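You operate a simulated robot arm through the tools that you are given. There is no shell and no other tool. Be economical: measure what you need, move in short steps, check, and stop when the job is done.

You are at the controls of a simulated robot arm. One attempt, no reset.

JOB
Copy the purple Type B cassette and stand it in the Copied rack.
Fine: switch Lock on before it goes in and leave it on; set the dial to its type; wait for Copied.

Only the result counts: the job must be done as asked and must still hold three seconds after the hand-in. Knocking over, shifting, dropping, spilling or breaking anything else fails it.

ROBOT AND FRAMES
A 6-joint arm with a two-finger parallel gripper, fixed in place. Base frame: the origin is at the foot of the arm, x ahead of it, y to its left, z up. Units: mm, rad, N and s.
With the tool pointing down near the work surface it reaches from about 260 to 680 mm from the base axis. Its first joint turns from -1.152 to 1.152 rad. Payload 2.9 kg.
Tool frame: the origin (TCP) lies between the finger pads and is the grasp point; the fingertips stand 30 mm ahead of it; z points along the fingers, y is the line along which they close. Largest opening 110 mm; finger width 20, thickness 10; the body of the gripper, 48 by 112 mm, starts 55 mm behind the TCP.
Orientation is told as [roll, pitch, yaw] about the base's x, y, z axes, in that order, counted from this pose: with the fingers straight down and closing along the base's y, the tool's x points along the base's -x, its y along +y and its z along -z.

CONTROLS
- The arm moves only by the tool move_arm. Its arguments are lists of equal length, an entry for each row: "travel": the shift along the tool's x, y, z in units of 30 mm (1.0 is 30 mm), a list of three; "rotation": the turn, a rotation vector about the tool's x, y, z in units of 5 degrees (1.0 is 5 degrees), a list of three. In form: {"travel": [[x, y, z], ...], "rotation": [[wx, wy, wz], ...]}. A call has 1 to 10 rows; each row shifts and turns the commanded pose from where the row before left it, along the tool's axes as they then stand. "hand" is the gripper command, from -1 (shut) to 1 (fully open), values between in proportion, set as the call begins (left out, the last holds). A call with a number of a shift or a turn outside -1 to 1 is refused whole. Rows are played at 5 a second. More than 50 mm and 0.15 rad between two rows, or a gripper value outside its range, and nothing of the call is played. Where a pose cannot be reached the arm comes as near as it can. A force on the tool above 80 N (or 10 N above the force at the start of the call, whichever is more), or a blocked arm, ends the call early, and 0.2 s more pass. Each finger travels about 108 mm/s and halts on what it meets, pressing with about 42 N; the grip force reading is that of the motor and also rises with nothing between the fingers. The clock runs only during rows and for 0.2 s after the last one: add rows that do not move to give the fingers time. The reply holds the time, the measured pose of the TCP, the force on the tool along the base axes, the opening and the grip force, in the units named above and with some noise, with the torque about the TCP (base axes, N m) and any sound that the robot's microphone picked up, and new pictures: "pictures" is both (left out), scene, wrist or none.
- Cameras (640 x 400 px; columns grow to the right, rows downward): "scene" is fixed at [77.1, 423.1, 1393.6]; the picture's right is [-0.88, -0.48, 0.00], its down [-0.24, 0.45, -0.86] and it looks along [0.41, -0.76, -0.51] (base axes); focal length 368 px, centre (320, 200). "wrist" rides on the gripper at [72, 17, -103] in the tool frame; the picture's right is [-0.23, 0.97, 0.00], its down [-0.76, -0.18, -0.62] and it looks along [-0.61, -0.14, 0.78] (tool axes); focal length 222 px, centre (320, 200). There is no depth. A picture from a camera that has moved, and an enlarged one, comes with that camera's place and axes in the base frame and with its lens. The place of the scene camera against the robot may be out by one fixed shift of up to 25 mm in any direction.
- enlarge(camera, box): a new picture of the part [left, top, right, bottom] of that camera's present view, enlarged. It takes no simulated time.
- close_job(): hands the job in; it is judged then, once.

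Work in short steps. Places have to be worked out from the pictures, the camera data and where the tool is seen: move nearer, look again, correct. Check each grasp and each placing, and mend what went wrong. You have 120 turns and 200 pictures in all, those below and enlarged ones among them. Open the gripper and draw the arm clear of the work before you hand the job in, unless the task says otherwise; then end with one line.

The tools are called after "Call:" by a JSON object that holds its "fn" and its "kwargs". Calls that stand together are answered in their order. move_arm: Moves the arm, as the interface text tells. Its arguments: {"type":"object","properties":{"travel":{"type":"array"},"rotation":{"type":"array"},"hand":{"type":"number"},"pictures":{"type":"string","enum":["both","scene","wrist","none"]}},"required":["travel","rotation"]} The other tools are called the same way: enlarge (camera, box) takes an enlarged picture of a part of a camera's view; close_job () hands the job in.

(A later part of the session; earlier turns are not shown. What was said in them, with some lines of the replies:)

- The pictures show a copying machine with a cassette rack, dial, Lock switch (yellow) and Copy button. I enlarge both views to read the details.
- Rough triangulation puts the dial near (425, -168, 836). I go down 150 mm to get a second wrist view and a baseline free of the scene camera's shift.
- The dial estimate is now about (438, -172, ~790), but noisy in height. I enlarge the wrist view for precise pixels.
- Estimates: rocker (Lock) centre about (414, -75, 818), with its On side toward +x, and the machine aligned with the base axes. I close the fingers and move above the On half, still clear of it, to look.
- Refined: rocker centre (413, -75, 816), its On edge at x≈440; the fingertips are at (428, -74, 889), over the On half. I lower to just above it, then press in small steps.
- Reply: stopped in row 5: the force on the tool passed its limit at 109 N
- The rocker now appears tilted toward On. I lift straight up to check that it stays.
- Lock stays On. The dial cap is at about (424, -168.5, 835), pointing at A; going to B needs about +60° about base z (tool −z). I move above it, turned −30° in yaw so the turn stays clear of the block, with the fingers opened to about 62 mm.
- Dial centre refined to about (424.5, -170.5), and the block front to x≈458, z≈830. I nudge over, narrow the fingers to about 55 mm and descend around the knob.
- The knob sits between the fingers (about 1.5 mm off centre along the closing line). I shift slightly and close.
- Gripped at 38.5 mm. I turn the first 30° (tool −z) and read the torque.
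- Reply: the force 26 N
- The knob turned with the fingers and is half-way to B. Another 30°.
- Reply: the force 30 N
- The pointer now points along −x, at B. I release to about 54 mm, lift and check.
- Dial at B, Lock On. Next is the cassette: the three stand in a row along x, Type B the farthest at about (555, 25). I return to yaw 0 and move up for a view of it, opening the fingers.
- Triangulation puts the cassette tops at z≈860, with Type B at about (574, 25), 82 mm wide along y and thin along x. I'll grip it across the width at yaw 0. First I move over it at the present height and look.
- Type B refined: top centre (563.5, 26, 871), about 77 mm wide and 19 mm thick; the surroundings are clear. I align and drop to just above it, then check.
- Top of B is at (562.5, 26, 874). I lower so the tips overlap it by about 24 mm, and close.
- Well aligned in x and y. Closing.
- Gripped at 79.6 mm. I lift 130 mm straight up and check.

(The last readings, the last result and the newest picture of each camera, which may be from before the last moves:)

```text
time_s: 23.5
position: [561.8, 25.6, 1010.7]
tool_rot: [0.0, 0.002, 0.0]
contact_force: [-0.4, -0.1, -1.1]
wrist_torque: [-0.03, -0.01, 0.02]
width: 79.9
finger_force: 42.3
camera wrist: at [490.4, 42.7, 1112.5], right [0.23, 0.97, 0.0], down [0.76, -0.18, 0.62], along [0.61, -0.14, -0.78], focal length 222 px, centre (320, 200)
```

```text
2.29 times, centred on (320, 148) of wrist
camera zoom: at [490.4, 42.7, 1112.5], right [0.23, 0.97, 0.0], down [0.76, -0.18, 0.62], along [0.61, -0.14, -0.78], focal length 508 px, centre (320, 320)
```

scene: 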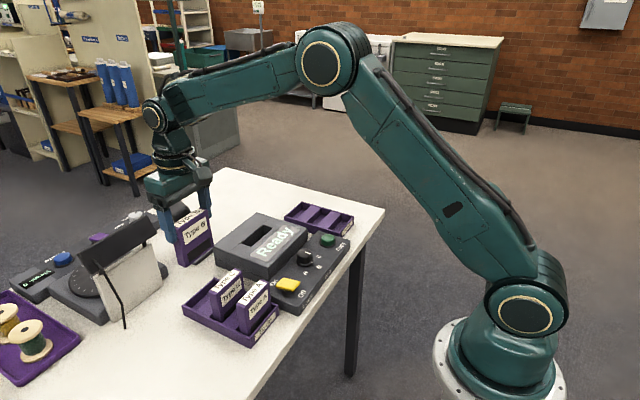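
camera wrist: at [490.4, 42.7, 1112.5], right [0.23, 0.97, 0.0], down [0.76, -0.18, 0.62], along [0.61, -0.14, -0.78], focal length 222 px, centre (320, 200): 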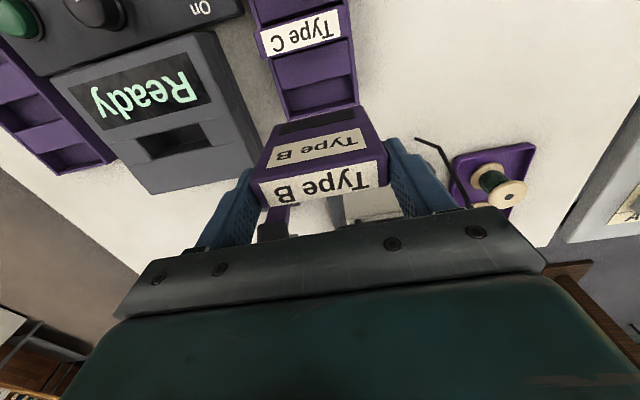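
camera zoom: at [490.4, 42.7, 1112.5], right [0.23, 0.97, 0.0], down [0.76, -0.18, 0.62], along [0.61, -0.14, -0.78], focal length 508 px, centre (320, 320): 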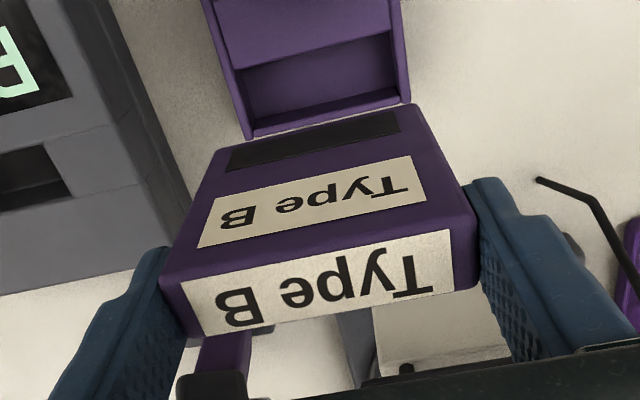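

The cassette is held straight. I carry it at this height over the copier slot, estimated at about (570, -170), and look.

Call:
{"fn": "move_arm", "kwargs": {"travel": [[-0.27, -1, 0], [0, -1, 0], [0, -1, 0], [0, -1, 0], [0, -1, 0], [0, -1, 0], [0, -0.52, 0], [0, 0, 0]], "rotation": [[0, 0, 0], [0, 0, 0], [0, 0, 0], [0, 0, 0], [0, 0, 0], [0, 0, 0], [0, 0, 0], [0, 0, 0]]}}

Call:
{"fn": "enlarge", "kwargs": {"camera": "scene", "box": [190, 130, 330, 290]}}

Call:
{"fn": "enlarge", "kwargs": {"camera": "wrist", "box": [200, 40, 440, 190]}}

```text
time_s: 25.3
position: [569.8, -172.7, 1009.5]
tool_rot: [-0.001, 0.0, 0.002]
contact_force: [0.0, -0.3, -1.1]
wrist_torque: [-0.01, 0.05, -0.01]
width: 79.6
finger_force: 41.7
camera wrist: at [499.0, -155.5, 1112.2], right [0.23, 0.97, 0.0], down [0.76, -0.18, 0.62], along [0.61, -0.14, -0.78], focal length 222 px, centre (320, 200)
```

scene: 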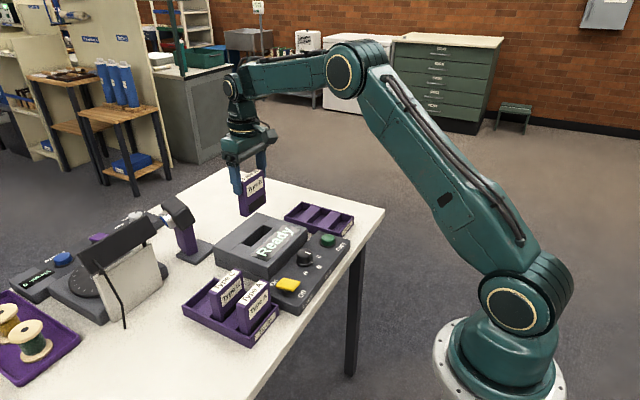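
wrist: 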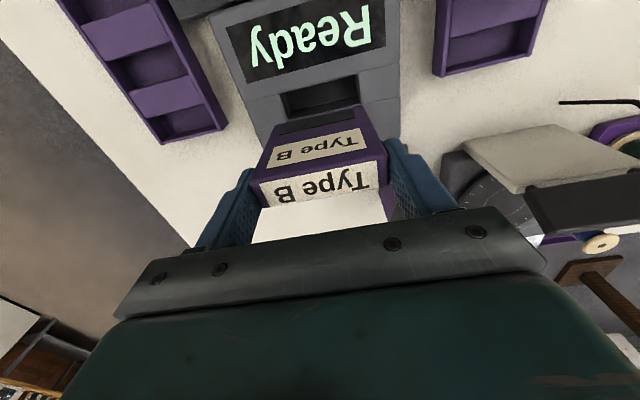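

```text
2.50 times, centred on (260, 210) of scene
camera zoom: at [77.1, 423.1, 1393.6], right [-0.88, -0.48, 0.0], down [-0.24, 0.45, -0.86], along [0.41, -0.76, -0.51], focal length 920 px, centre (470, 175)
```

zoom: 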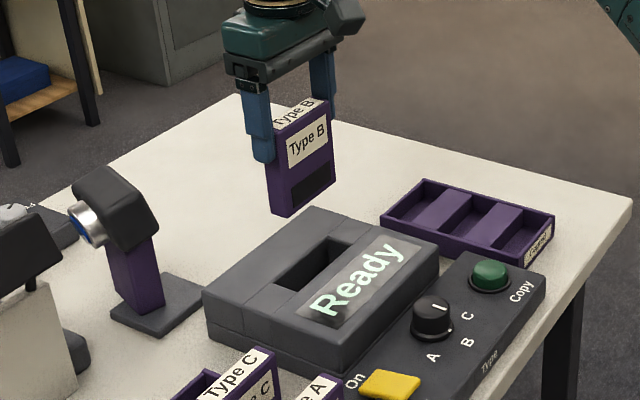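

```text
2.67 times, centred on (320, 115) of wrist
camera zoom: at [499.0, -155.5, 1112.2], right [0.23, 0.97, 0.0], down [0.76, -0.18, 0.62], along [0.61, -0.14, -0.78], focal length 592 px, centre (320, 427)
```

zoom: 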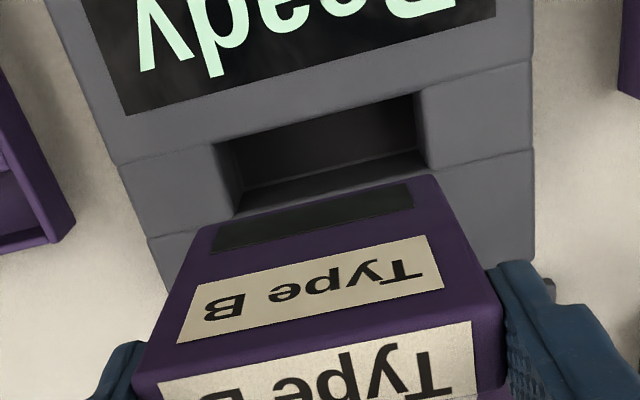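

Slot opening estimated at x 552.5–584.7, y −216…−127 (centre 568.6, −171.2); the cassette is about 82 mm tall with its bottom at z≈923. I correct by (−1.2, +1.5) and lower 75 mm to hover just above the slot.

Call:
{"fn": "move_arm", "kwargs": {"travel": [[0.04, 0.05, 0], [0, 0, 1], [0, 0, 1], [0, 0, 0.5], [0, 0, 0]], "rotation": [[0, 0, 0], [0, 0, 0], [0, 0, 0], [0, 0, 0], [0, 0, 0]], "pictures": "none"}}

Call:
{"fn": "enlarge", "kwargs": {"camera": "scene", "box": [210, 170, 310, 270]}}

Call:
{"fn": "enlarge", "kwargs": {"camera": "wrist", "box": [200, 40, 440, 190]}}

```text
time_s: 26.5
position: [568.7, -168.4, 933.9]
tool_rot: [0.0, 0.0, 0.0]
contact_force: [0.2, -0.8, -1.9]
wrist_torque: [-0.04, 0.0, -0.03]
width: 79.6
finger_force: 42.1
```

```text
4.00 times, centred on (260, 220) of scene
camera zoom: at [77.1, 423.1, 1393.6], right [-0.88, -0.48, 0.0], down [-0.24, 0.45, -0.86], along [0.41, -0.76, -0.51], focal length 1471 px, centre (560, 120)
```

zoom: 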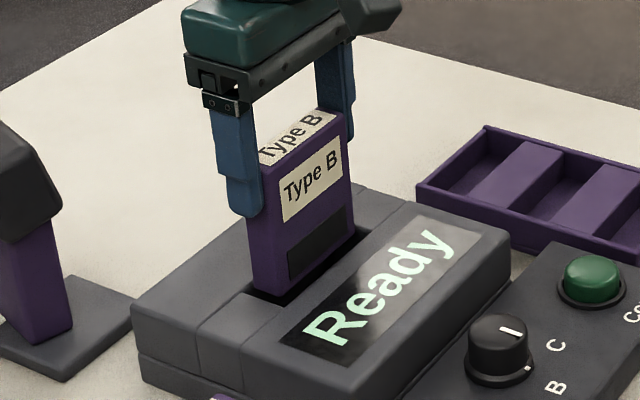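

```text
2.67 times, centred on (320, 115) of wrist
camera zoom: at [496.9, -153.0, 1035.9], right [0.23, 0.97, 0.0], down [0.76, -0.18, 0.62], along [0.61, -0.14, -0.78], focal length 592 px, centre (320, 427)
```

zoom: 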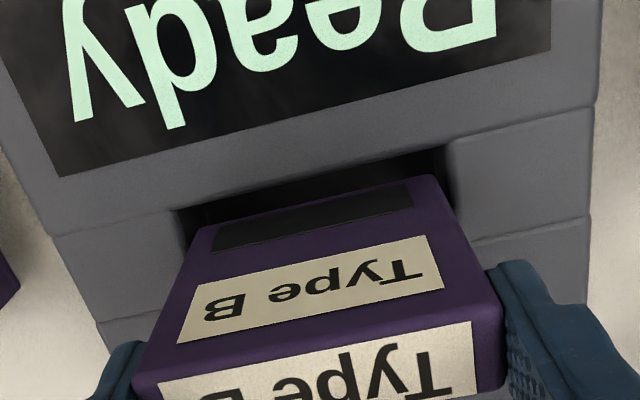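

The slot centre relative to the tool is within about 1 mm in both axes. I lower 40 mm in small rows and check.

Call:
{"fn": "move_arm", "kwargs": {"travel": [[0, 0, 0.35], [0, 0, 0.35], [0, 0, 0.3], [0, 0, 0.3], [0, 0, 0]], "rotation": [[0, 0, 0], [0, 0, 0], [0, 0, 0], [0, 0, 0], [0, 0, 0]], "pictures": "none"}}

Call:
{"fn": "enlarge", "kwargs": {"camera": "scene", "box": [210, 170, 310, 270]}}

Call:
{"fn": "enlarge", "kwargs": {"camera": "wrist", "box": [200, 40, 440, 190]}}

```text
time_s: 27.7
position: [568.7, -168.8, 896.8]
tool_rot: [-0.003, -0.002, 0.001]
contact_force: [-6.1, -0.2, 15.8]
wrist_torque: [0.53, 0.68, 0.2]
width: 79.5
finger_force: 42.0
```

```text
4.00 times, centred on (260, 220) of scene
camera zoom: at [76.6, 423.2, 1393.6], right [-0.88, -0.48, 0.0], down [-0.24, 0.45, -0.86], along [0.41, -0.76, -0.51], focal length 1471 px, centre (560, 120)
```

zoom: 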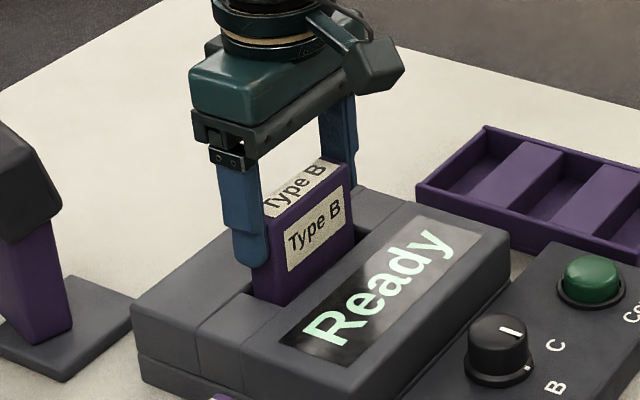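

```text
2.67 times, centred on (320, 115) of wrist
camera zoom: at [497.1, -152.7, 999.5], right [0.23, 0.97, 0.0], down [0.76, -0.18, 0.62], along [0.61, -0.14, -0.78], focal length 592 px, centre (320, 427)
```

zoom: 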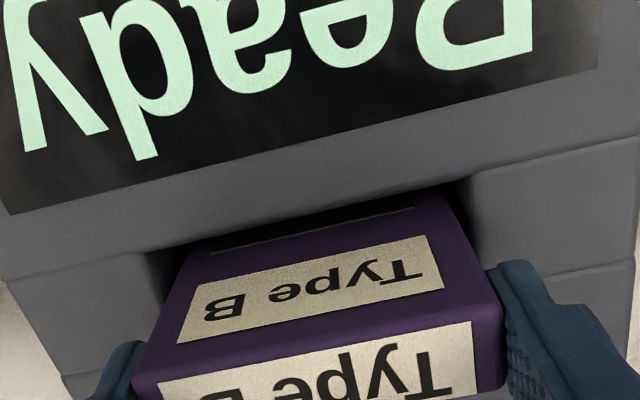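

Reading 16 N upward with about 28 mm inserted: this is either the slot floor or an edge. I press down 4 mm more in tiny steps to tell which.

Call:
{"fn": "move_arm", "kwargs": {"travel": [[0, 0, 0.07], [0, 0, 0.07], [0, 0, 0]], "rotation": [[0, 0, 0], [0, 0, 0], [0, 0, 0]], "pictures": "none"}}

Call:
{"fn": "enlarge", "kwargs": {"camera": "scene", "box": [220, 190, 300, 260]}}

```text
time_s: 28.5
position: [569.2, -170.5, 893.9]
tool_rot: [-0.003, -0.009, 0.001]
contact_force: [0.2, 1.2, 29.4]
wrist_torque: [0.27, -0.25, 0.05]
width: 79.9
finger_force: 42.2
```

```text
5.71 times, centred on (260, 225) of scene
camera zoom: at [76.5, 423.3, 1393.6], right [-0.88, -0.48, 0.0], down [-0.24, 0.45, -0.86], along [0.41, -0.76, -0.51], focal length 2102 px, centre (663, 57)
```

zoom: 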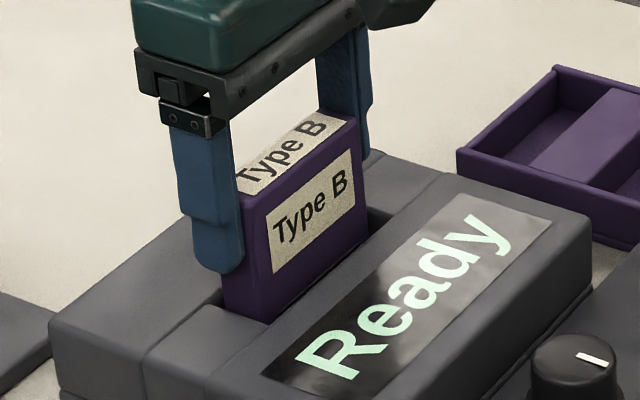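

Force rises and is now centred under the cassette (torques near zero), consistent with the slot floor. I release without moving and look.

Call:
{"fn": "move_arm", "kwargs": {"travel": [[0, 0, 0], [0, 0, 0], [0, 0, 0]], "rotation": [[0, 0, 0], [0, 0, 0], [0, 0, 0]], "hand": 1, "pictures": "none"}}

Call:
{"fn": "enlarge", "kwargs": {"camera": "scene", "box": [220, 190, 300, 260]}}

Call:
{"fn": "enlarge", "kwargs": {"camera": "wrist", "box": [180, 20, 460, 195]}}

```text
time_s: 29.3
position: [569.2, -169.1, 890.4]
tool_rot: [-0.004, 0.004, 0.0]
contact_force: [0.3, 0.2, -0.6]
wrist_torque: [-0.01, 0.03, -0.03]
width: 110.2
finger_force: 0.0
```

```text
5.71 times, centred on (260, 225) of scene
camera zoom: at [77.1, 423.1, 1393.6], right [-0.88, -0.48, 0.0], down [-0.24, 0.45, -0.86], along [0.41, -0.76, -0.51], focal length 2102 px, centre (663, 57)
```

zoom: 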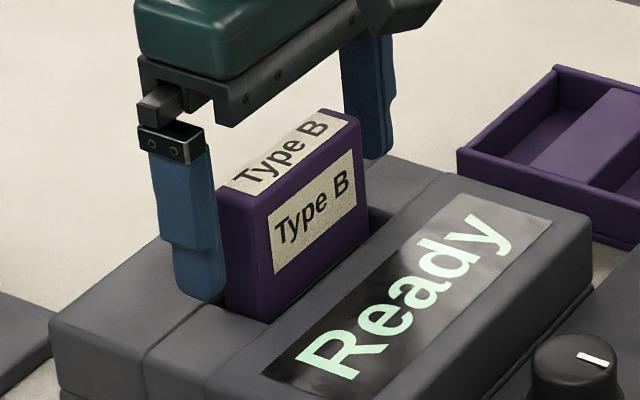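

```text
2.29 times, centred on (320, 108) of wrist
camera zoom: at [497.4, -152.6, 993.1], right [0.23, 0.97, 0.0], down [0.76, -0.18, 0.62], along [0.61, -0.14, -0.78], focal length 508 px, centre (320, 411)
```

zoom: 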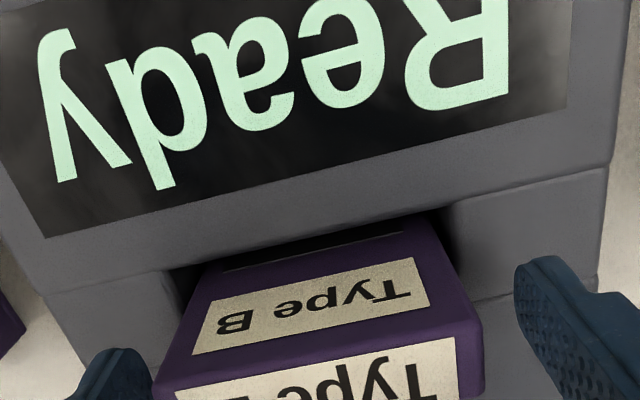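

The cassette stands upright in the slot. I lift clear, close the fingers, and move over the Copy button at about (411, -263).

Call:
{"fn": "move_arm", "kwargs": {"travel": [[0, 0, -0.7], [0, 0, -1], [0, 0, -1], [0, 0, -1], [0, 0, 0]], "rotation": [[0, 0, 0], [0, 0, 0], [0, 0, 0], [0, 0, 0], [0, 0, 0]], "pictures": "none"}}

Call:
{"fn": "move_arm", "kwargs": {"travel": [[1, -1, 0], [1, -1, 0], [1, -1, 0], [1, -0.15, 0], [1, 0, 0], [0.27, 0, 1], [0, 0, 1], [0, 0, 0]], "rotation": [[0, 0, 0], [0, 0, 0], [0, 0, 0], [0, 0, 0], [0, 0, 0], [0, 0, 0], [0, 0, 0], [0, 0, 0]], "hand": -1}}

Call:
{"fn": "enlarge", "kwargs": {"camera": "wrist", "box": [200, 30, 440, 180]}}

Call:
{"fn": "enlarge", "kwargs": {"camera": "scene", "box": [210, 170, 370, 290]}}

```text
time_s: 30.5
position: [568.9, -170.0, 1001.4]
tool_rot: [-0.003, 0.0, 0.0]
contact_force: [0.2, 0.4, 0.7]
wrist_torque: [0.02, 0.03, 0.02]
width: 109.8
finger_force: 0.2
```

```text
time_s: 32.3
position: [413.3, -263.1, 940.7]
tool_rot: [-0.002, 0.001, 0.001]
contact_force: [-0.2, -0.9, 0.3]
wrist_torque: [0.03, 0.03, 0.02]
width: 0.0
finger_force: 37.6
camera wrist: at [340.0, -247.3, 1042.5], right [0.23, 0.97, 0.0], down [0.76, -0.18, 0.62], along [0.61, -0.14, -0.78], focal length 222 px, centre (320, 200)
```

scene: 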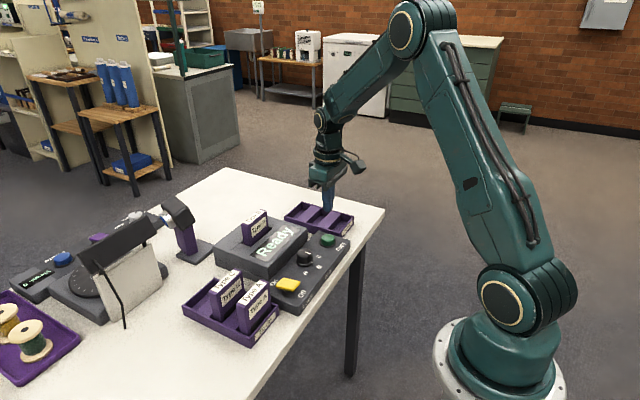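
wrist: 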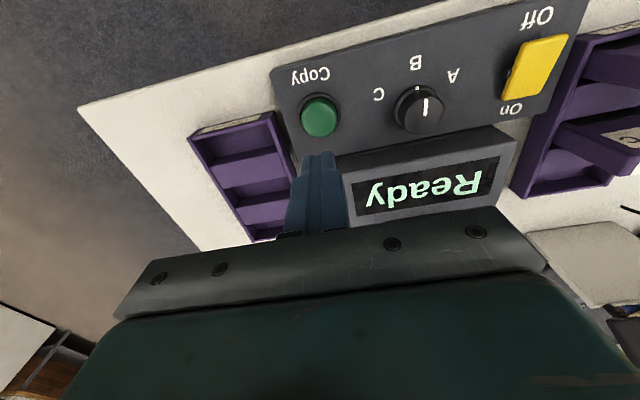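

```text
2.67 times, centred on (320, 105) of wrist
camera zoom: at [340.0, -247.3, 1042.5], right [0.23, 0.97, 0.0], down [0.76, -0.18, 0.62], along [0.61, -0.14, -0.78], focal length 592 px, centre (320, 453)
```

zoom: 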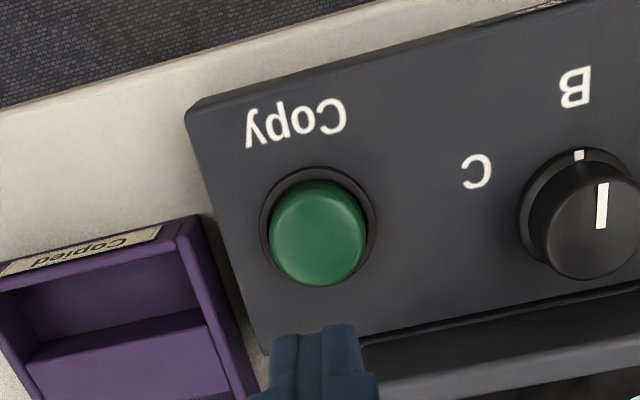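

```text
3.33 times, centred on (290, 230) of scene
camera zoom: at [77.1, 423.1, 1393.6], right [-0.88, -0.48, 0.0], down [-0.24, 0.45, -0.86], along [0.41, -0.76, -0.51], focal length 1226 px, centre (420, 100)
```

zoom: 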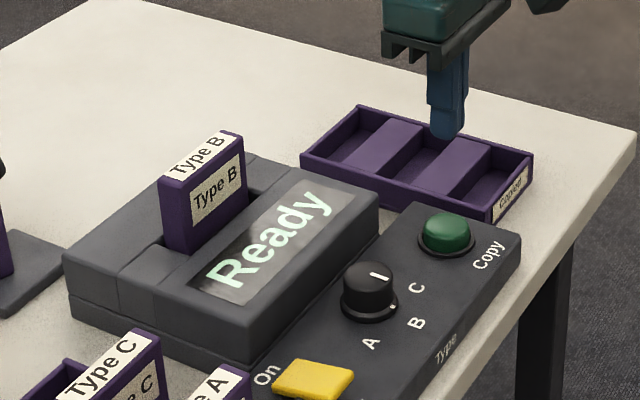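

The button top computes to (411, -264, ~822), right under the closed tips. I descend and press in small steps; a force stop is fine.

Call:
{"fn": "move_arm", "kwargs": {"travel": [[0.06, 0, 1], [0, 0, 1], [0, 0, 0.6], [0, 0, 0.2], [0, 0, 0.15], [0, 0, 0.1], [0, 0, 0]], "rotation": [[0, 0, 0], [0, 0, 0], [0, 0, 0], [0, 0, 0], [0, 0, 0], [0, 0, 0], [0, 0, 0]], "pictures": "none"}}

Call:
{"fn": "enlarge", "kwargs": {"camera": "scene", "box": [210, 170, 370, 290]}}

```text
time_s: 33.9
position: [409.6, -263.8, 850.4]
tool_rot: [-0.002, 0.0, -0.001]
contact_force: [-4.6, -0.3, 10.9]
wrist_torque: [-0.04, 0.04, -0.03]
width: 0.2
finger_force: 37.7
heard: click
```

```text
3.33 times, centred on (290, 230) of scene
camera zoom: at [76.8, 423.2, 1393.6], right [-0.88, -0.48, 0.0], down [-0.24, 0.45, -0.86], along [0.41, -0.76, -0.51], focal length 1226 px, centre (420, 100)
```

zoom: 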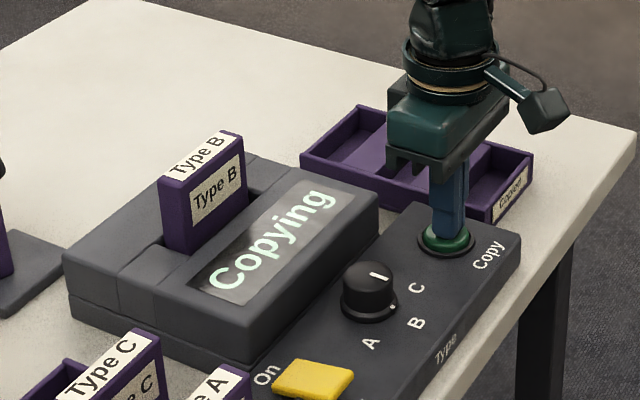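

A click, and the display reads "Copying". I lift up and wait for "Copied" without touching anything.

Call:
{"fn": "move_arm", "kwargs": {"travel": [[0, 0, -0.5], [0, 0, -1], [0, 0, -1], [0, 0, -1], [0, 0, -1], [0, 0, 0], [0, 0, 0], [0, 0, 0], [0, 0, 0], [0, 0, 0]], "rotation": [[0, 0, 0], [0, 0, 0], [0, 0, 0], [0, 0, 0], [0, 0, 0], [0, 0, 0], [0, 0, 0], [0, 0, 0], [0, 0, 0], [0, 0, 0]], "pictures": "wrist"}}

Call:
{"fn": "enlarge", "kwargs": {"camera": "wrist", "box": [160, 40, 440, 240]}}

Call:
{"fn": "enlarge", "kwargs": {"camera": "scene", "box": [210, 170, 370, 290]}}

```text
time_s: 36.1
position: [410.3, -263.5, 989.1]
tool_rot: [-0.001, 0.001, 0.001]
contact_force: [0.2, -0.3, -0.5]
wrist_torque: [-0.01, 0.01, 0.01]
width: 0.1
finger_force: 37.7
camera wrist: at [338.6, -247.3, 1090.9], right [0.23, 0.97, 0.0], down [0.76, -0.18, 0.62], along [0.61, -0.14, -0.78], focal length 222 px, centre (320, 200)
```

wrist: 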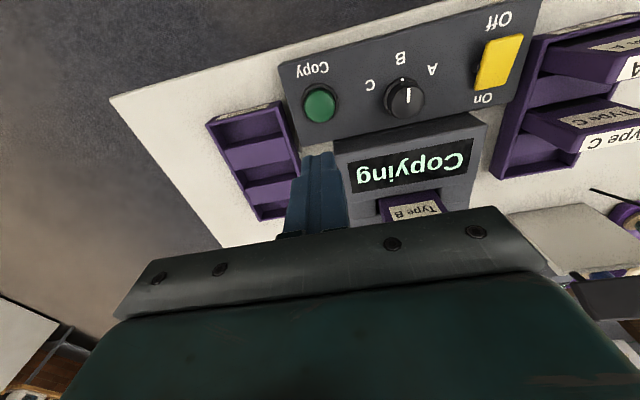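

```text
2.00 times, centred on (300, 140) of wrist
camera zoom: at [338.6, -247.3, 1090.9], right [0.23, 0.97, 0.0], down [0.76, -0.18, 0.62], along [0.61, -0.14, -0.78], focal length 444 px, centre (360, 320)
```

zoom: 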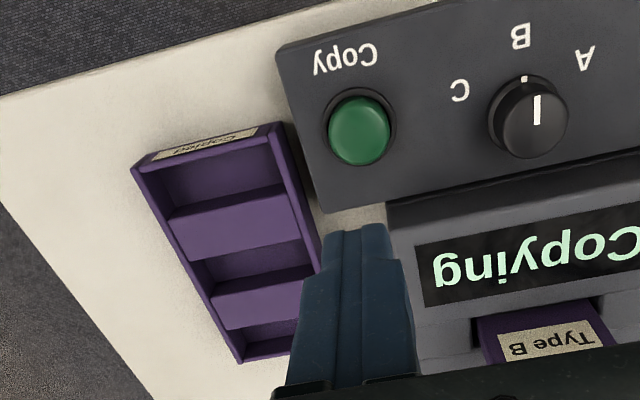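

```text
3.33 times, centred on (290, 230) of scene
camera zoom: at [77.1, 423.1, 1393.6], right [-0.88, -0.48, 0.0], down [-0.24, 0.45, -0.86], along [0.41, -0.76, -0.51], focal length 1226 px, centre (420, 100)
```

zoom: 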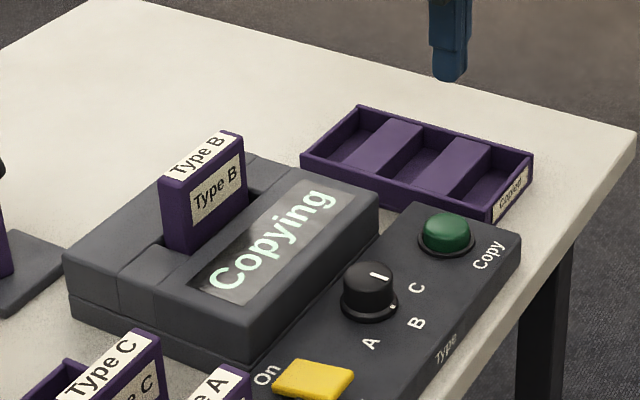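

Still copying. While waiting I move to view the Copied rack with the fingers opened.

Call:
{"fn": "move_arm", "kwargs": {"travel": [[-1, -1, 0], [-1, -1, 0], [0, -0.7, 0], [0, 0, 0], [0, 0, 0], [0, 0, 0], [0, 0, 0]], "rotation": [[0, 0, 0], [0, 0, 0], [0, 0, 0], [0, 0, 0], [0, 0, 0], [0, 0, 0], [0, 0, 0]], "hand": 1, "pictures": "wrist"}}

Call:
{"fn": "enlarge", "kwargs": {"camera": "wrist", "box": [210, 20, 450, 170]}}

Call:
{"fn": "enlarge", "kwargs": {"camera": "scene", "box": [230, 180, 370, 280]}}

```text
time_s: 37.7
position: [469.8, -346.0, 985.4]
tool_rot: [0.0, 0.0, 0.0]
contact_force: [0.1, 0.6, -0.6]
wrist_torque: [0.01, -0.01, -0.01]
width: 110.1
finger_force: 0.0
camera wrist: at [398.5, -329.2, 1088.3], right [0.23, 0.97, 0.0], down [0.76, -0.18, 0.62], along [0.61, -0.14, -0.78], focal length 222 px, centre (320, 200)
```

wrist: 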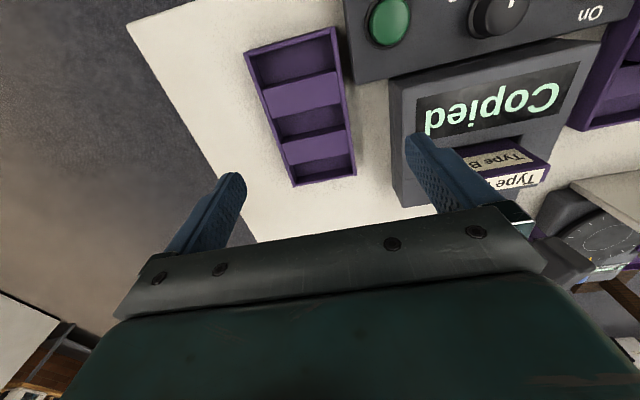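

```text
2.67 times, centred on (330, 95) of wrist
camera zoom: at [398.5, -329.2, 1088.3], right [0.23, 0.97, 0.0], down [0.76, -0.18, 0.62], along [0.61, -0.14, -0.78], focal length 592 px, centre (293, 480)
```

zoom: 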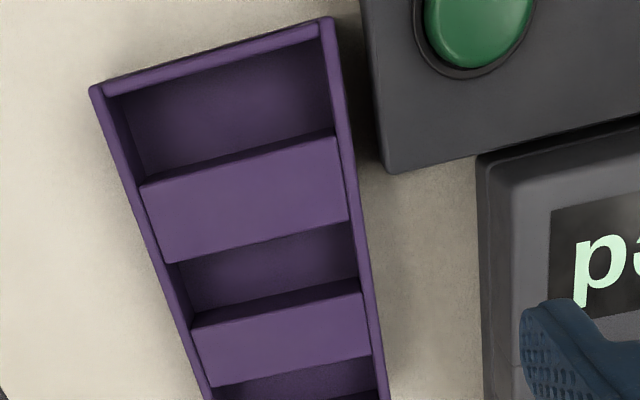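

```text
4.00 times, centred on (300, 230) of scene
camera zoom: at [77.1, 423.1, 1393.6], right [-0.88, -0.48, 0.0], down [-0.24, 0.45, -0.86], along [0.41, -0.76, -0.51], focal length 1471 px, centre (400, 80)
```

zoom: 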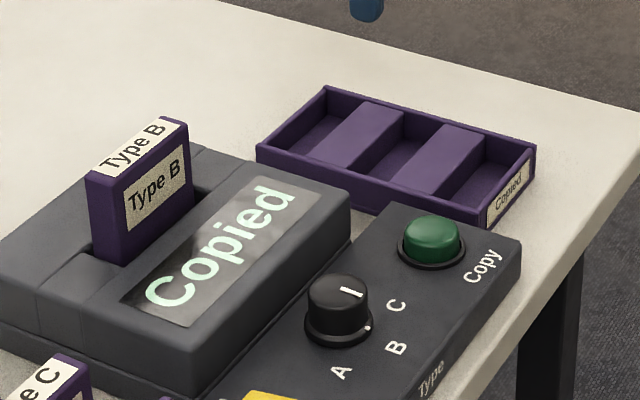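

Display reads "Copied". I return the open gripper over the cassette, using the same commanded offset back to the release pose, and stop 35 mm above grip height to look.

Call:
{"fn": "move_arm", "kwargs": {"travel": [[-1, 1, 0], [-1, 1, 0], [-1, 1, 0], [-0.33, 1, 0], [0, 1, 0], [0, 0.85, 0], [0, 0, 1], [0, 0, 0.9], [0, 0, 0]], "rotation": [[0, 0, 0], [0, 0, 0], [0, 0, 0], [0, 0, 0], [0, 0, 0], [0, 0, 0], [0, 0, 0], [0, 0, 0], [0, 0, 0]], "pictures": "wrist"}}

Call:
{"fn": "enlarge", "kwargs": {"camera": "wrist", "box": [180, 60, 460, 235]}}

Call:
{"fn": "enlarge", "kwargs": {"camera": "scene", "box": [210, 170, 330, 260]}}

```text
time_s: 39.7
position: [569.7, -168.5, 928.8]
tool_rot: [0.001, 0.0, -0.001]
contact_force: [0.3, 0.2, 0.9]
wrist_torque: [-0.02, 0.01, 0.03]
width: 109.9
finger_force: 0.0
camera wrist: at [497.4, -151.8, 1030.9], right [0.23, 0.97, 0.0], down [0.76, -0.18, 0.62], along [0.61, -0.14, -0.78], focal length 222 px, centre (320, 200)
```

wrist: 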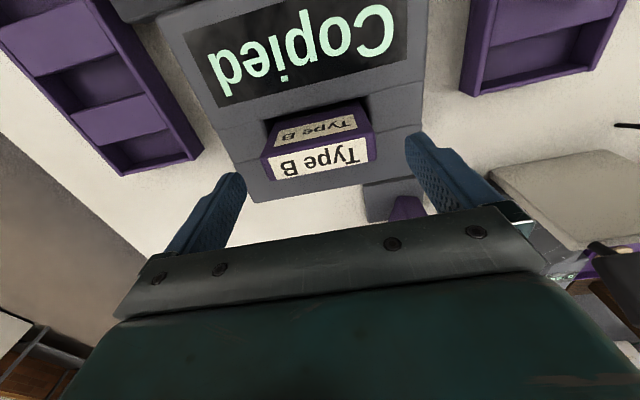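

```text
2.29 times, centred on (320, 148) of wrist
camera zoom: at [497.4, -151.8, 1030.9], right [0.23, 0.97, 0.0], down [0.76, -0.18, 0.62], along [0.61, -0.14, -0.78], focal length 508 px, centre (320, 320)
```

zoom: 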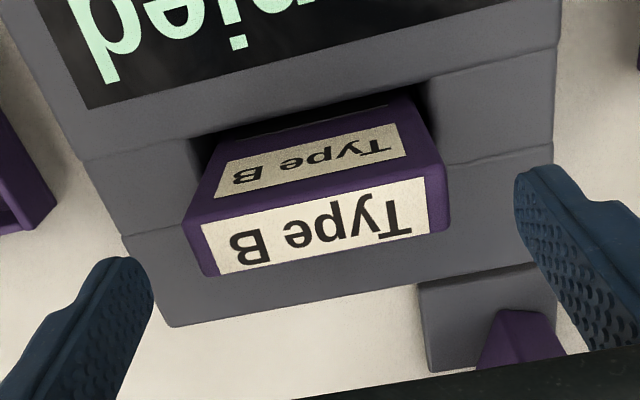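

```text
4.44 times, centred on (270, 215) of scene
camera zoom: at [77.1, 423.1, 1393.6], right [-0.88, -0.48, 0.0], down [-0.24, 0.45, -0.86], along [0.41, -0.76, -0.51], focal length 1635 px, centre (542, 133)
```

zoom: 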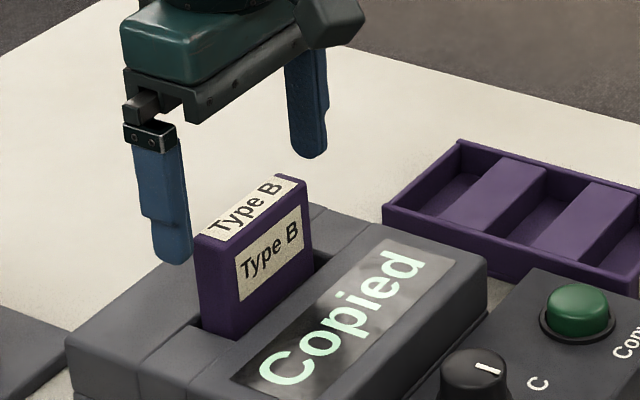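

The cassette is in place, centred. I lower 36 mm and close.

Call:
{"fn": "move_arm", "kwargs": {"travel": [[0, 0, 0.7], [0, 0, 0.5], [0, 0, 0]], "rotation": [[0, 0, 0], [0, 0, 0], [0, 0, 0]], "pictures": "none"}}

Call:
{"fn": "move_arm", "kwargs": {"travel": [[0, 0, 0], [0, 0, 0], [0, 0, 0]], "rotation": [[0, 0, 0], [0, 0, 0], [0, 0, 0]], "hand": -1, "pictures": "none"}}

Call:
{"fn": "enlarge", "kwargs": {"camera": "wrist", "box": [180, 60, 460, 235]}}

```text
time_s: 40.5
position: [570.4, -168.8, 892.4]
tool_rot: [-0.002, 0.0, 0.002]
contact_force: [0.4, 0.1, 0.1]
wrist_torque: [-0.05, 0.02, 0.04]
width: 110.1
finger_force: 0.0
```

```text
time_s: 41.3
position: [569.3, -167.8, 890.6]
tool_rot: [0.0, -0.001, 0.0]
contact_force: [0.2, -1.3, 0.0]
wrist_torque: [-0.01, -0.04, -0.02]
width: 79.6
finger_force: 41.7
```

```text
2.29 times, centred on (320, 148) of wrist
camera zoom: at [497.7, -151.9, 994.4], right [0.23, 0.97, 0.0], down [0.76, -0.18, 0.62], along [0.61, -0.14, -0.78], focal length 508 px, centre (320, 320)
```

zoom: 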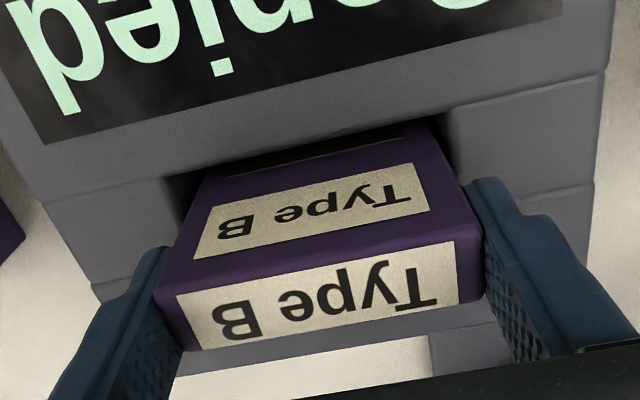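

Gripped at 79.6 mm. I lift straight out by 120 mm, then carry it over the middle bay of the Copied rack at about (491.5, -362.5).

Call:
{"fn": "move_arm", "kwargs": {"travel": [[0, 0, -0.5], [0, 0, -0.8], [0, 0, -0.9], [0, 0, -0.9], [0, 0, -0.9], [0, 0, 0]], "rotation": [[0, 0, 0], [0, 0, 0], [0, 0, 0], [0, 0, 0], [0, 0, 0], [0, 0, 0]], "pictures": "none"}}

Call:
{"fn": "move_arm", "kwargs": {"travel": [[0.6, -1, 0], [1, -1, 0], [1, -1, 0], [0, -1, 0], [0, -1, 0], [0, -1, 0], [0, -0.47, 0], [0, 0, 0]], "rotation": [[0, 0, 0], [0, 0, 0], [0, 0, 0], [0, 0, 0], [0, 0, 0], [0, 0, 0], [0, 0, 0], [0, 0, 0]]}}

Call:
{"fn": "enlarge", "kwargs": {"camera": "wrist", "box": [200, 20, 440, 170]}}

Call:
{"fn": "enlarge", "kwargs": {"camera": "scene", "box": [230, 140, 370, 270]}}

```text
time_s: 42.7
position: [569.7, -168.7, 1011.9]
tool_rot: [-0.001, 0.001, 0.002]
contact_force: [-0.7, -0.5, -0.7]
wrist_torque: [0.02, 0.02, 0.01]
width: 79.8
finger_force: 42.2
```

```text
time_s: 44.5
position: [493.5, -363.7, 1012.9]
tool_rot: [-0.001, 0.002, 0.0]
contact_force: [1.0, -0.5, -1.3]
wrist_torque: [-0.02, 0.01, -0.01]
width: 79.6
finger_force: 41.9
camera wrist: at [421.4, -347.3, 1115.9], right [0.23, 0.97, 0.0], down [0.76, -0.18, 0.62], along [0.61, -0.14, -0.78], focal length 222 px, centre (320, 200)
```

scene: 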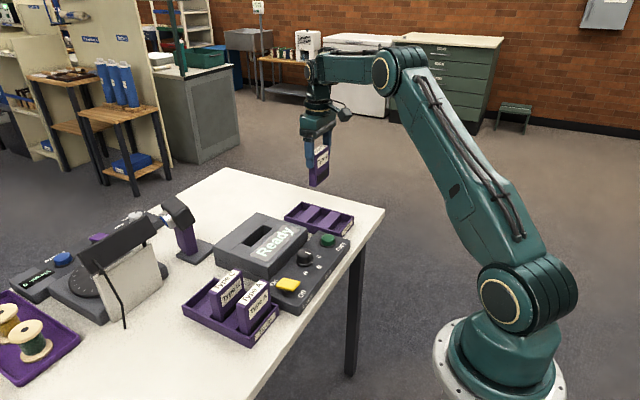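
wrist: 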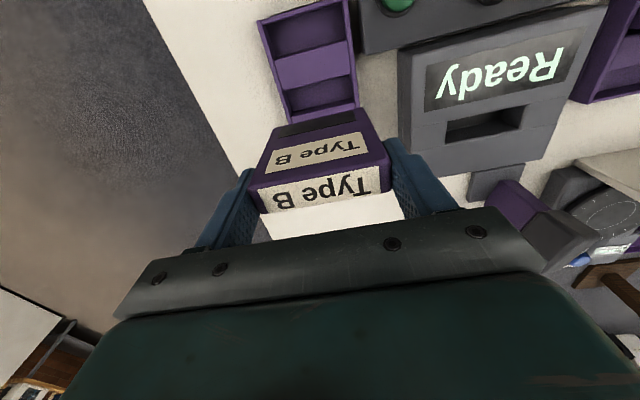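

```text
2.67 times, centred on (320, 95) of wrist
camera zoom: at [421.4, -347.3, 1115.9], right [0.23, 0.97, 0.0], down [0.76, -0.18, 0.62], along [0.61, -0.14, -0.78], focal length 592 px, centre (320, 480)
```

zoom: 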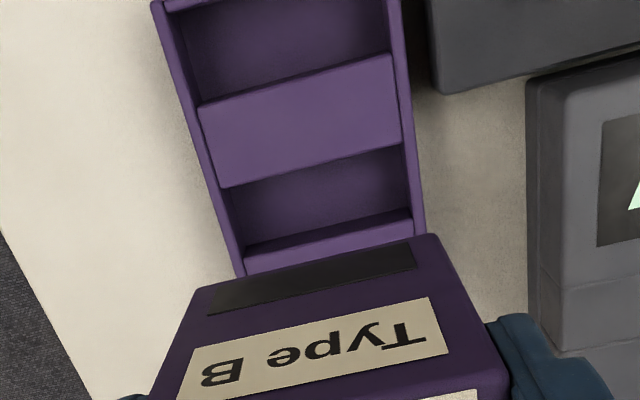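

```text
3.08 times, centred on (300, 205) of scene
camera zoom: at [77.1, 423.1, 1393.6], right [-0.88, -0.48, 0.0], down [-0.24, 0.45, -0.86], along [0.41, -0.76, -0.51], focal length 1132 px, centre (382, 185)
```

zoom: 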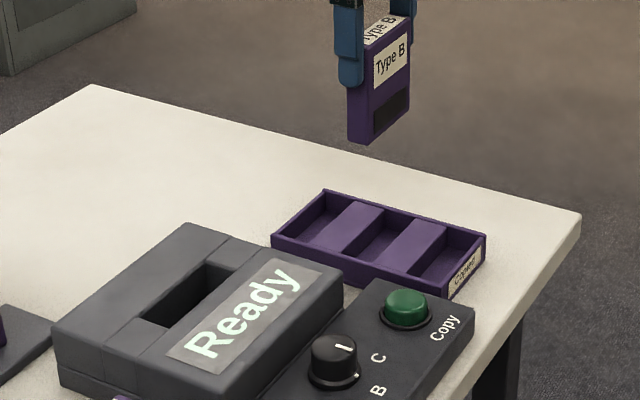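

The bay centre relative to the tool is within about 0.5 mm in both axes (bay ≈ 32×85 mm for a 20×80 cassette). I lower 95 mm to hover just above the rack rim, and check.

Call:
{"fn": "move_arm", "kwargs": {"travel": [[0, 0, 0.8], [0, 0, 0.9], [0, 0, 0.9], [0, 0, 0.6], [0, 0, 0]], "rotation": [[0, 0, 0], [0, 0, 0], [0, 0, 0], [0, 0, 0], [0, 0, 0]], "pictures": "none"}}

Call:
{"fn": "enlarge", "kwargs": {"camera": "wrist", "box": [200, 40, 440, 190]}}

Call:
{"fn": "enlarge", "kwargs": {"camera": "scene", "box": [270, 160, 370, 250]}}

```text
time_s: 45.7
position: [492.5, -363.1, 916.2]
tool_rot: [-0.005, 0.0, 0.0]
contact_force: [-0.2, -0.8, -2.1]
wrist_torque: [0.01, -0.01, 0.01]
width: 79.6
finger_force: 41.9
```

```text
2.67 times, centred on (320, 115) of wrist
camera zoom: at [420.5, -345.5, 1019.3], right [0.23, 0.97, 0.0], down [0.76, -0.18, 0.62], along [0.61, -0.14, -0.78], focal length 592 px, centre (320, 427)
```

zoom: 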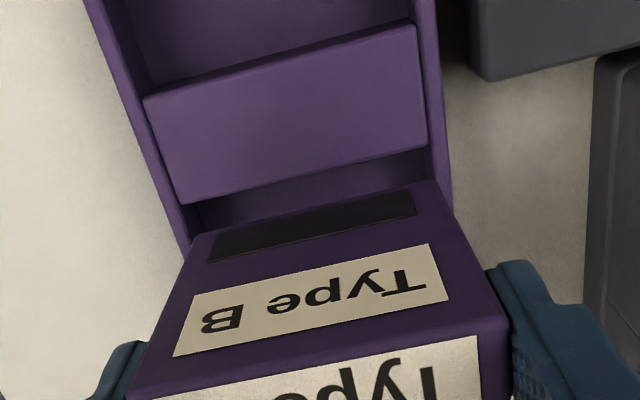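

```text
4.44 times, centred on (320, 205) of scene
camera zoom: at [77.1, 423.1, 1393.6], right [-0.88, -0.48, 0.0], down [-0.24, 0.45, -0.86], along [0.41, -0.76, -0.51], focal length 1635 px, centre (320, 178)
```

zoom: 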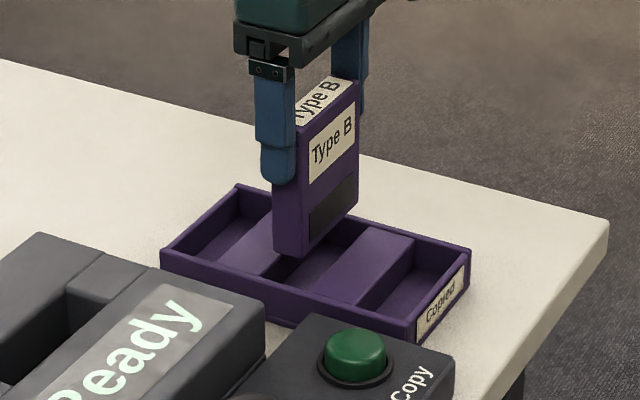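

In this view the bay centre is about 1–2 mm toward −y of the cassette; x is fine. I shift −1.3 mm in y and lower gently toward the floor.

Call:
{"fn": "move_arm", "kwargs": {"travel": [[0, -0.043, 0.2], [0, 0, 0.3], [0, 0, 0.3], [0, 0, 0.2], [0, 0, 0]], "rotation": [[0, 0, 0], [0, 0, 0], [0, 0, 0], [0, 0, 0], [0, 0, 0]], "pictures": "none"}}

Call:
{"fn": "enlarge", "kwargs": {"camera": "wrist", "box": [200, 40, 440, 190]}}

Call:
{"fn": "enlarge", "kwargs": {"camera": "scene", "box": [270, 160, 370, 250]}}

```text
time_s: 46.9
position: [490.2, -363.1, 885.0]
tool_rot: [-0.001, 0.0, 0.0]
contact_force: [0.4, -0.1, -2.3]
wrist_torque: [-0.02, -0.03, -0.03]
width: 79.4
finger_force: 41.9
```

```text
2.67 times, centred on (320, 115) of wrist
camera zoom: at [419.5, -347.4, 987.9], right [0.23, 0.97, 0.0], down [0.76, -0.18, 0.62], along [0.61, -0.14, -0.78], focal length 592 px, centre (320, 427)
```

zoom: 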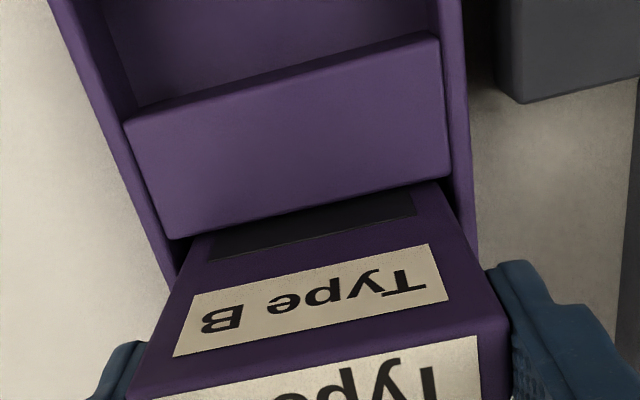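

```text
4.44 times, centred on (320, 205) of scene
camera zoom: at [77.1, 423.1, 1393.6], right [-0.88, -0.48, 0.0], down [-0.24, 0.45, -0.86], along [0.41, -0.76, -0.51], focal length 1635 px, centre (320, 178)
```

zoom: 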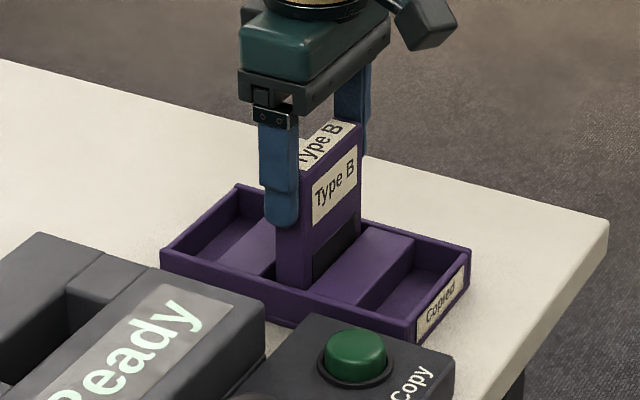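

It is going into the bay freely, without contact. I continue down in small steps until it touches the floor.

Call:
{"fn": "move_arm", "kwargs": {"travel": [[0, 0, 0.15], [0, 0, 0.1], [0, 0, 0.07], [0, 0, 0]], "rotation": [[0, 0, 0], [0, 0, 0], [0, 0, 0], [0, 0, 0]], "pictures": "none"}}

Call:
{"fn": "enlarge", "kwargs": {"camera": "scene", "box": [270, 160, 370, 250]}}

```text
time_s: 47.9
position: [491.8, -364.3, 876.2]
tool_rot: [-0.002, 0.001, 0.0]
contact_force: [-0.6, -0.4, -1.0]
wrist_torque: [-0.01, 0.02, -0.01]
width: 79.8
finger_force: 41.6
```

```text
4.44 times, centred on (320, 205) of scene
camera zoom: at [77.1, 423.1, 1393.6], right [-0.88, -0.48, 0.0], down [-0.24, 0.45, -0.86], along [0.41, -0.76, -0.51], focal length 1635 px, centre (320, 178)
```

zoom: 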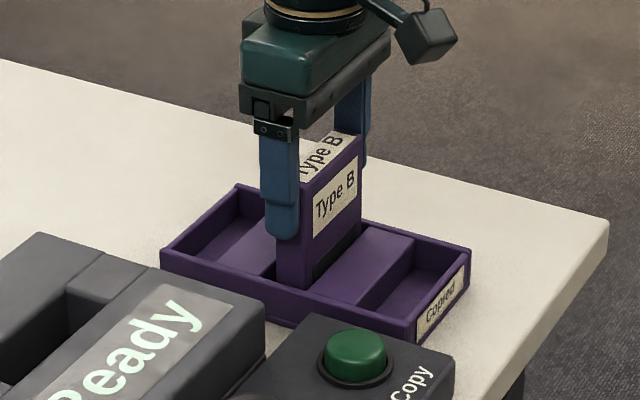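

No contact yet. A few more millimetres.

Call:
{"fn": "move_arm", "kwargs": {"travel": [[0, 0, 0.05], [0, 0, 0.05], [0, 0, 0]], "rotation": [[0, 0, 0], [0, 0, 0], [0, 0, 0]], "pictures": "none"}}

```text
time_s: 48.7
position: [491.6, -364.1, 873.3]
tool_rot: [-0.002, -0.001, 0.0]
contact_force: [0.6, -0.6, -1.0]
wrist_torque: [0.03, -0.01, -0.02]
width: 79.5
finger_force: 41.7
```

Call:
{"fn": "move_arm", "kwargs": {"travel": [[0, 0, 0.04], [0, 0, 0.04], [0, 0, 0]], "rotation": [[0, 0, 0], [0, 0, 0], [0, 0, 0]], "pictures": "none"}}

```text
time_s: 49.5
position: [492.5, -365.1, 873.0]
tool_rot: [-0.004, -0.001, 0.0]
contact_force: [-8.1, 5.7, 25.8]
wrist_torque: [0.47, 0.74, -0.01]
width: 79.5
finger_force: 41.9
```

Floor contact now (26 N). I open the fingers without moving and check that it stands.

Call:
{"fn": "move_arm", "kwargs": {"travel": [[0, 0, -0.05], [0, 0, 0], [0, 0, 0]], "rotation": [[0, 0, 0], [0, 0, 0], [0, 0, 0]], "hand": 1, "pictures": "none"}}

Call:
{"fn": "enlarge", "kwargs": {"camera": "scene", "box": [270, 160, 370, 250]}}

Call:
{"fn": "enlarge", "kwargs": {"camera": "wrist", "box": [180, 40, 460, 215]}}

```text
time_s: 50.3
position: [492.2, -364.8, 872.9]
tool_rot: [-0.003, 0.001, 0.001]
contact_force: [0.7, 0.4, 0.3]
wrist_torque: [-0.02, 0.01, -0.01]
width: 109.8
finger_force: 0.1
```

```text
4.44 times, centred on (320, 205) of scene
camera zoom: at [77.1, 423.1, 1393.6], right [-0.88, -0.48, 0.0], down [-0.24, 0.45, -0.86], along [0.41, -0.76, -0.51], focal length 1635 px, centre (320, 178)
```

zoom: 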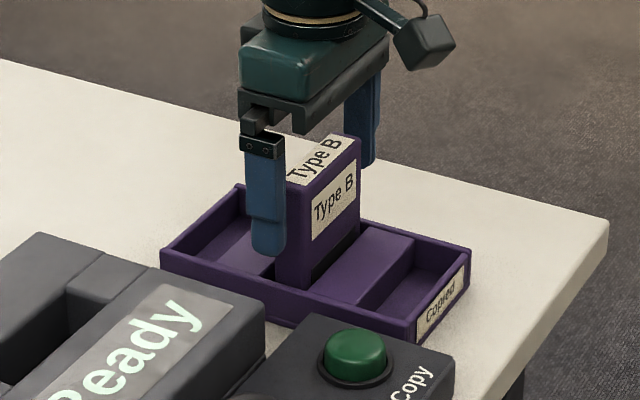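

```text
2.29 times, centred on (320, 128) of wrist
camera zoom: at [420.4, -348.0, 974.9], right [0.23, 0.97, 0.0], down [0.76, -0.18, 0.62], along [0.61, -0.14, -0.78], focal length 508 px, centre (320, 366)
```

zoom: 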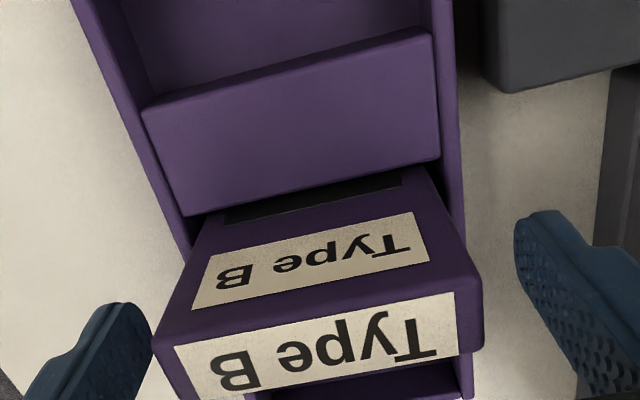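

It stands upright in the bay and the fingers are clear on both sides. I lift straight up and check the whole scene.

Call:
{"fn": "move_arm", "kwargs": {"travel": [[0, 0, -0.4], [0, 0, -0.8], [0, 0, -1], [0, 0, -1], [0, 0, -1], [0, 0, -1], [0.5, 0, -1], [0, 0, 0]], "rotation": [[0, 0, 0], [0, 0, 0], [0, 0, 0], [0, 0, 0], [0, 0, 0], [0, 0, 0], [0, 0, 0], [0, 0, 0]]}}

Call:
{"fn": "enlarge", "kwargs": {"camera": "scene", "box": [170, 190, 370, 350]}}

Call:
{"fn": "enlarge", "kwargs": {"camera": "scene", "box": [270, 170, 370, 250]}}

```text
time_s: 52.1
position: [477.9, -364.4, 1059.6]
tool_rot: [-0.003, 0.001, 0.0]
contact_force: [0.2, -0.7, 0.3]
wrist_torque: [-0.01, -0.01, 0.0]
width: 110.0
finger_force: 0.1
camera wrist: at [405.9, -347.2, 1161.3], right [0.23, 0.97, 0.0], down [0.76, -0.18, 0.62], along [0.61, -0.14, -0.78], focal length 222 px, centre (320, 200)
```

scene: 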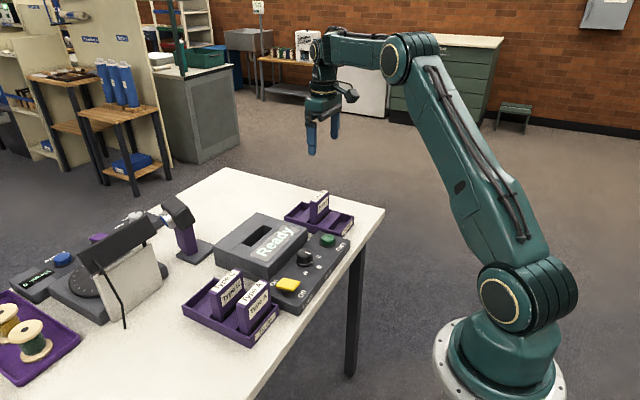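
wrist: 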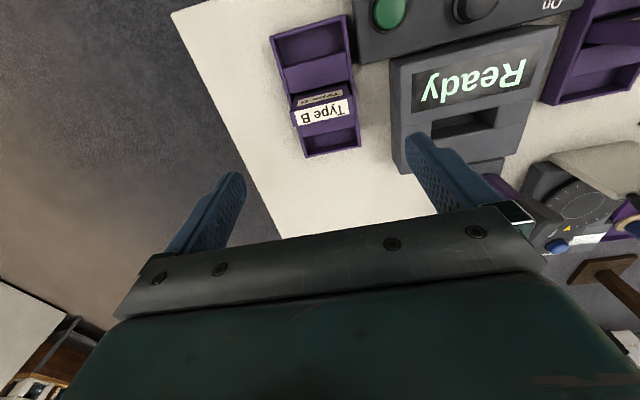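

```text
2.50 times, centred on (270, 270) of scene
camera zoom: at [77.1, 423.1, 1393.6], right [-0.88, -0.48, 0.0], down [-0.24, 0.45, -0.86], along [0.41, -0.76, -0.51], focal length 920 px, centre (445, 25)
```

zoom: 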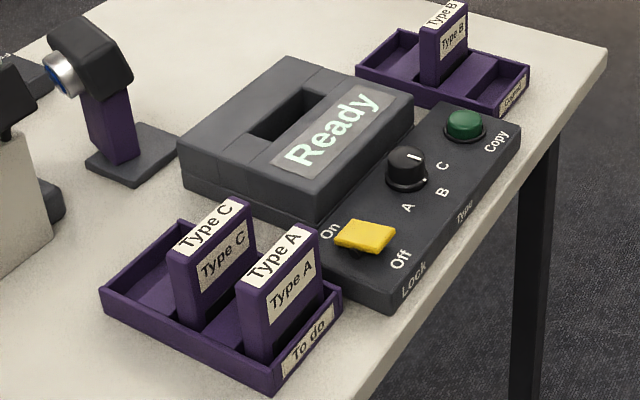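

```text
5.00 times, centred on (320, 210) of scene
camera zoom: at [77.1, 423.1, 1393.6], right [-0.88, -0.48, 0.0], down [-0.24, 0.45, -0.86], along [0.41, -0.76, -0.51], focal length 1839 px, centre (320, 150)
```

zoom: 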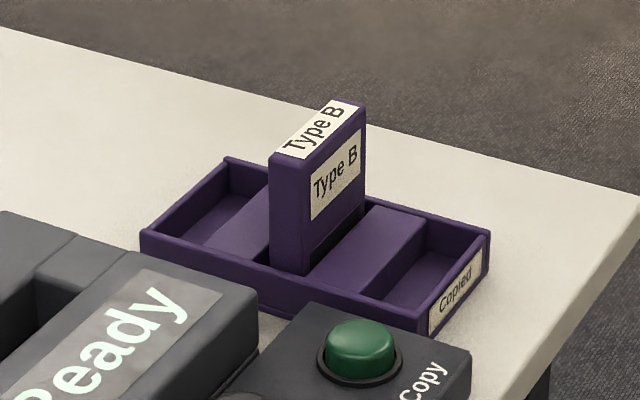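

The cassette stands upright in the Copied rack, Lock is still On, the dial is at B, nothing else has moved, and the arm is clear. I hand the job in.

Call:
{"fn": "close_job", "kwargs": {}}

```text
The job is handed in.
```

The purple Type B cassette is copied and stands upright in the middle bay of the Copied rack; Lock was on before it went in and is still on, the dial is at B, and the display read "Copied" before I took it out.
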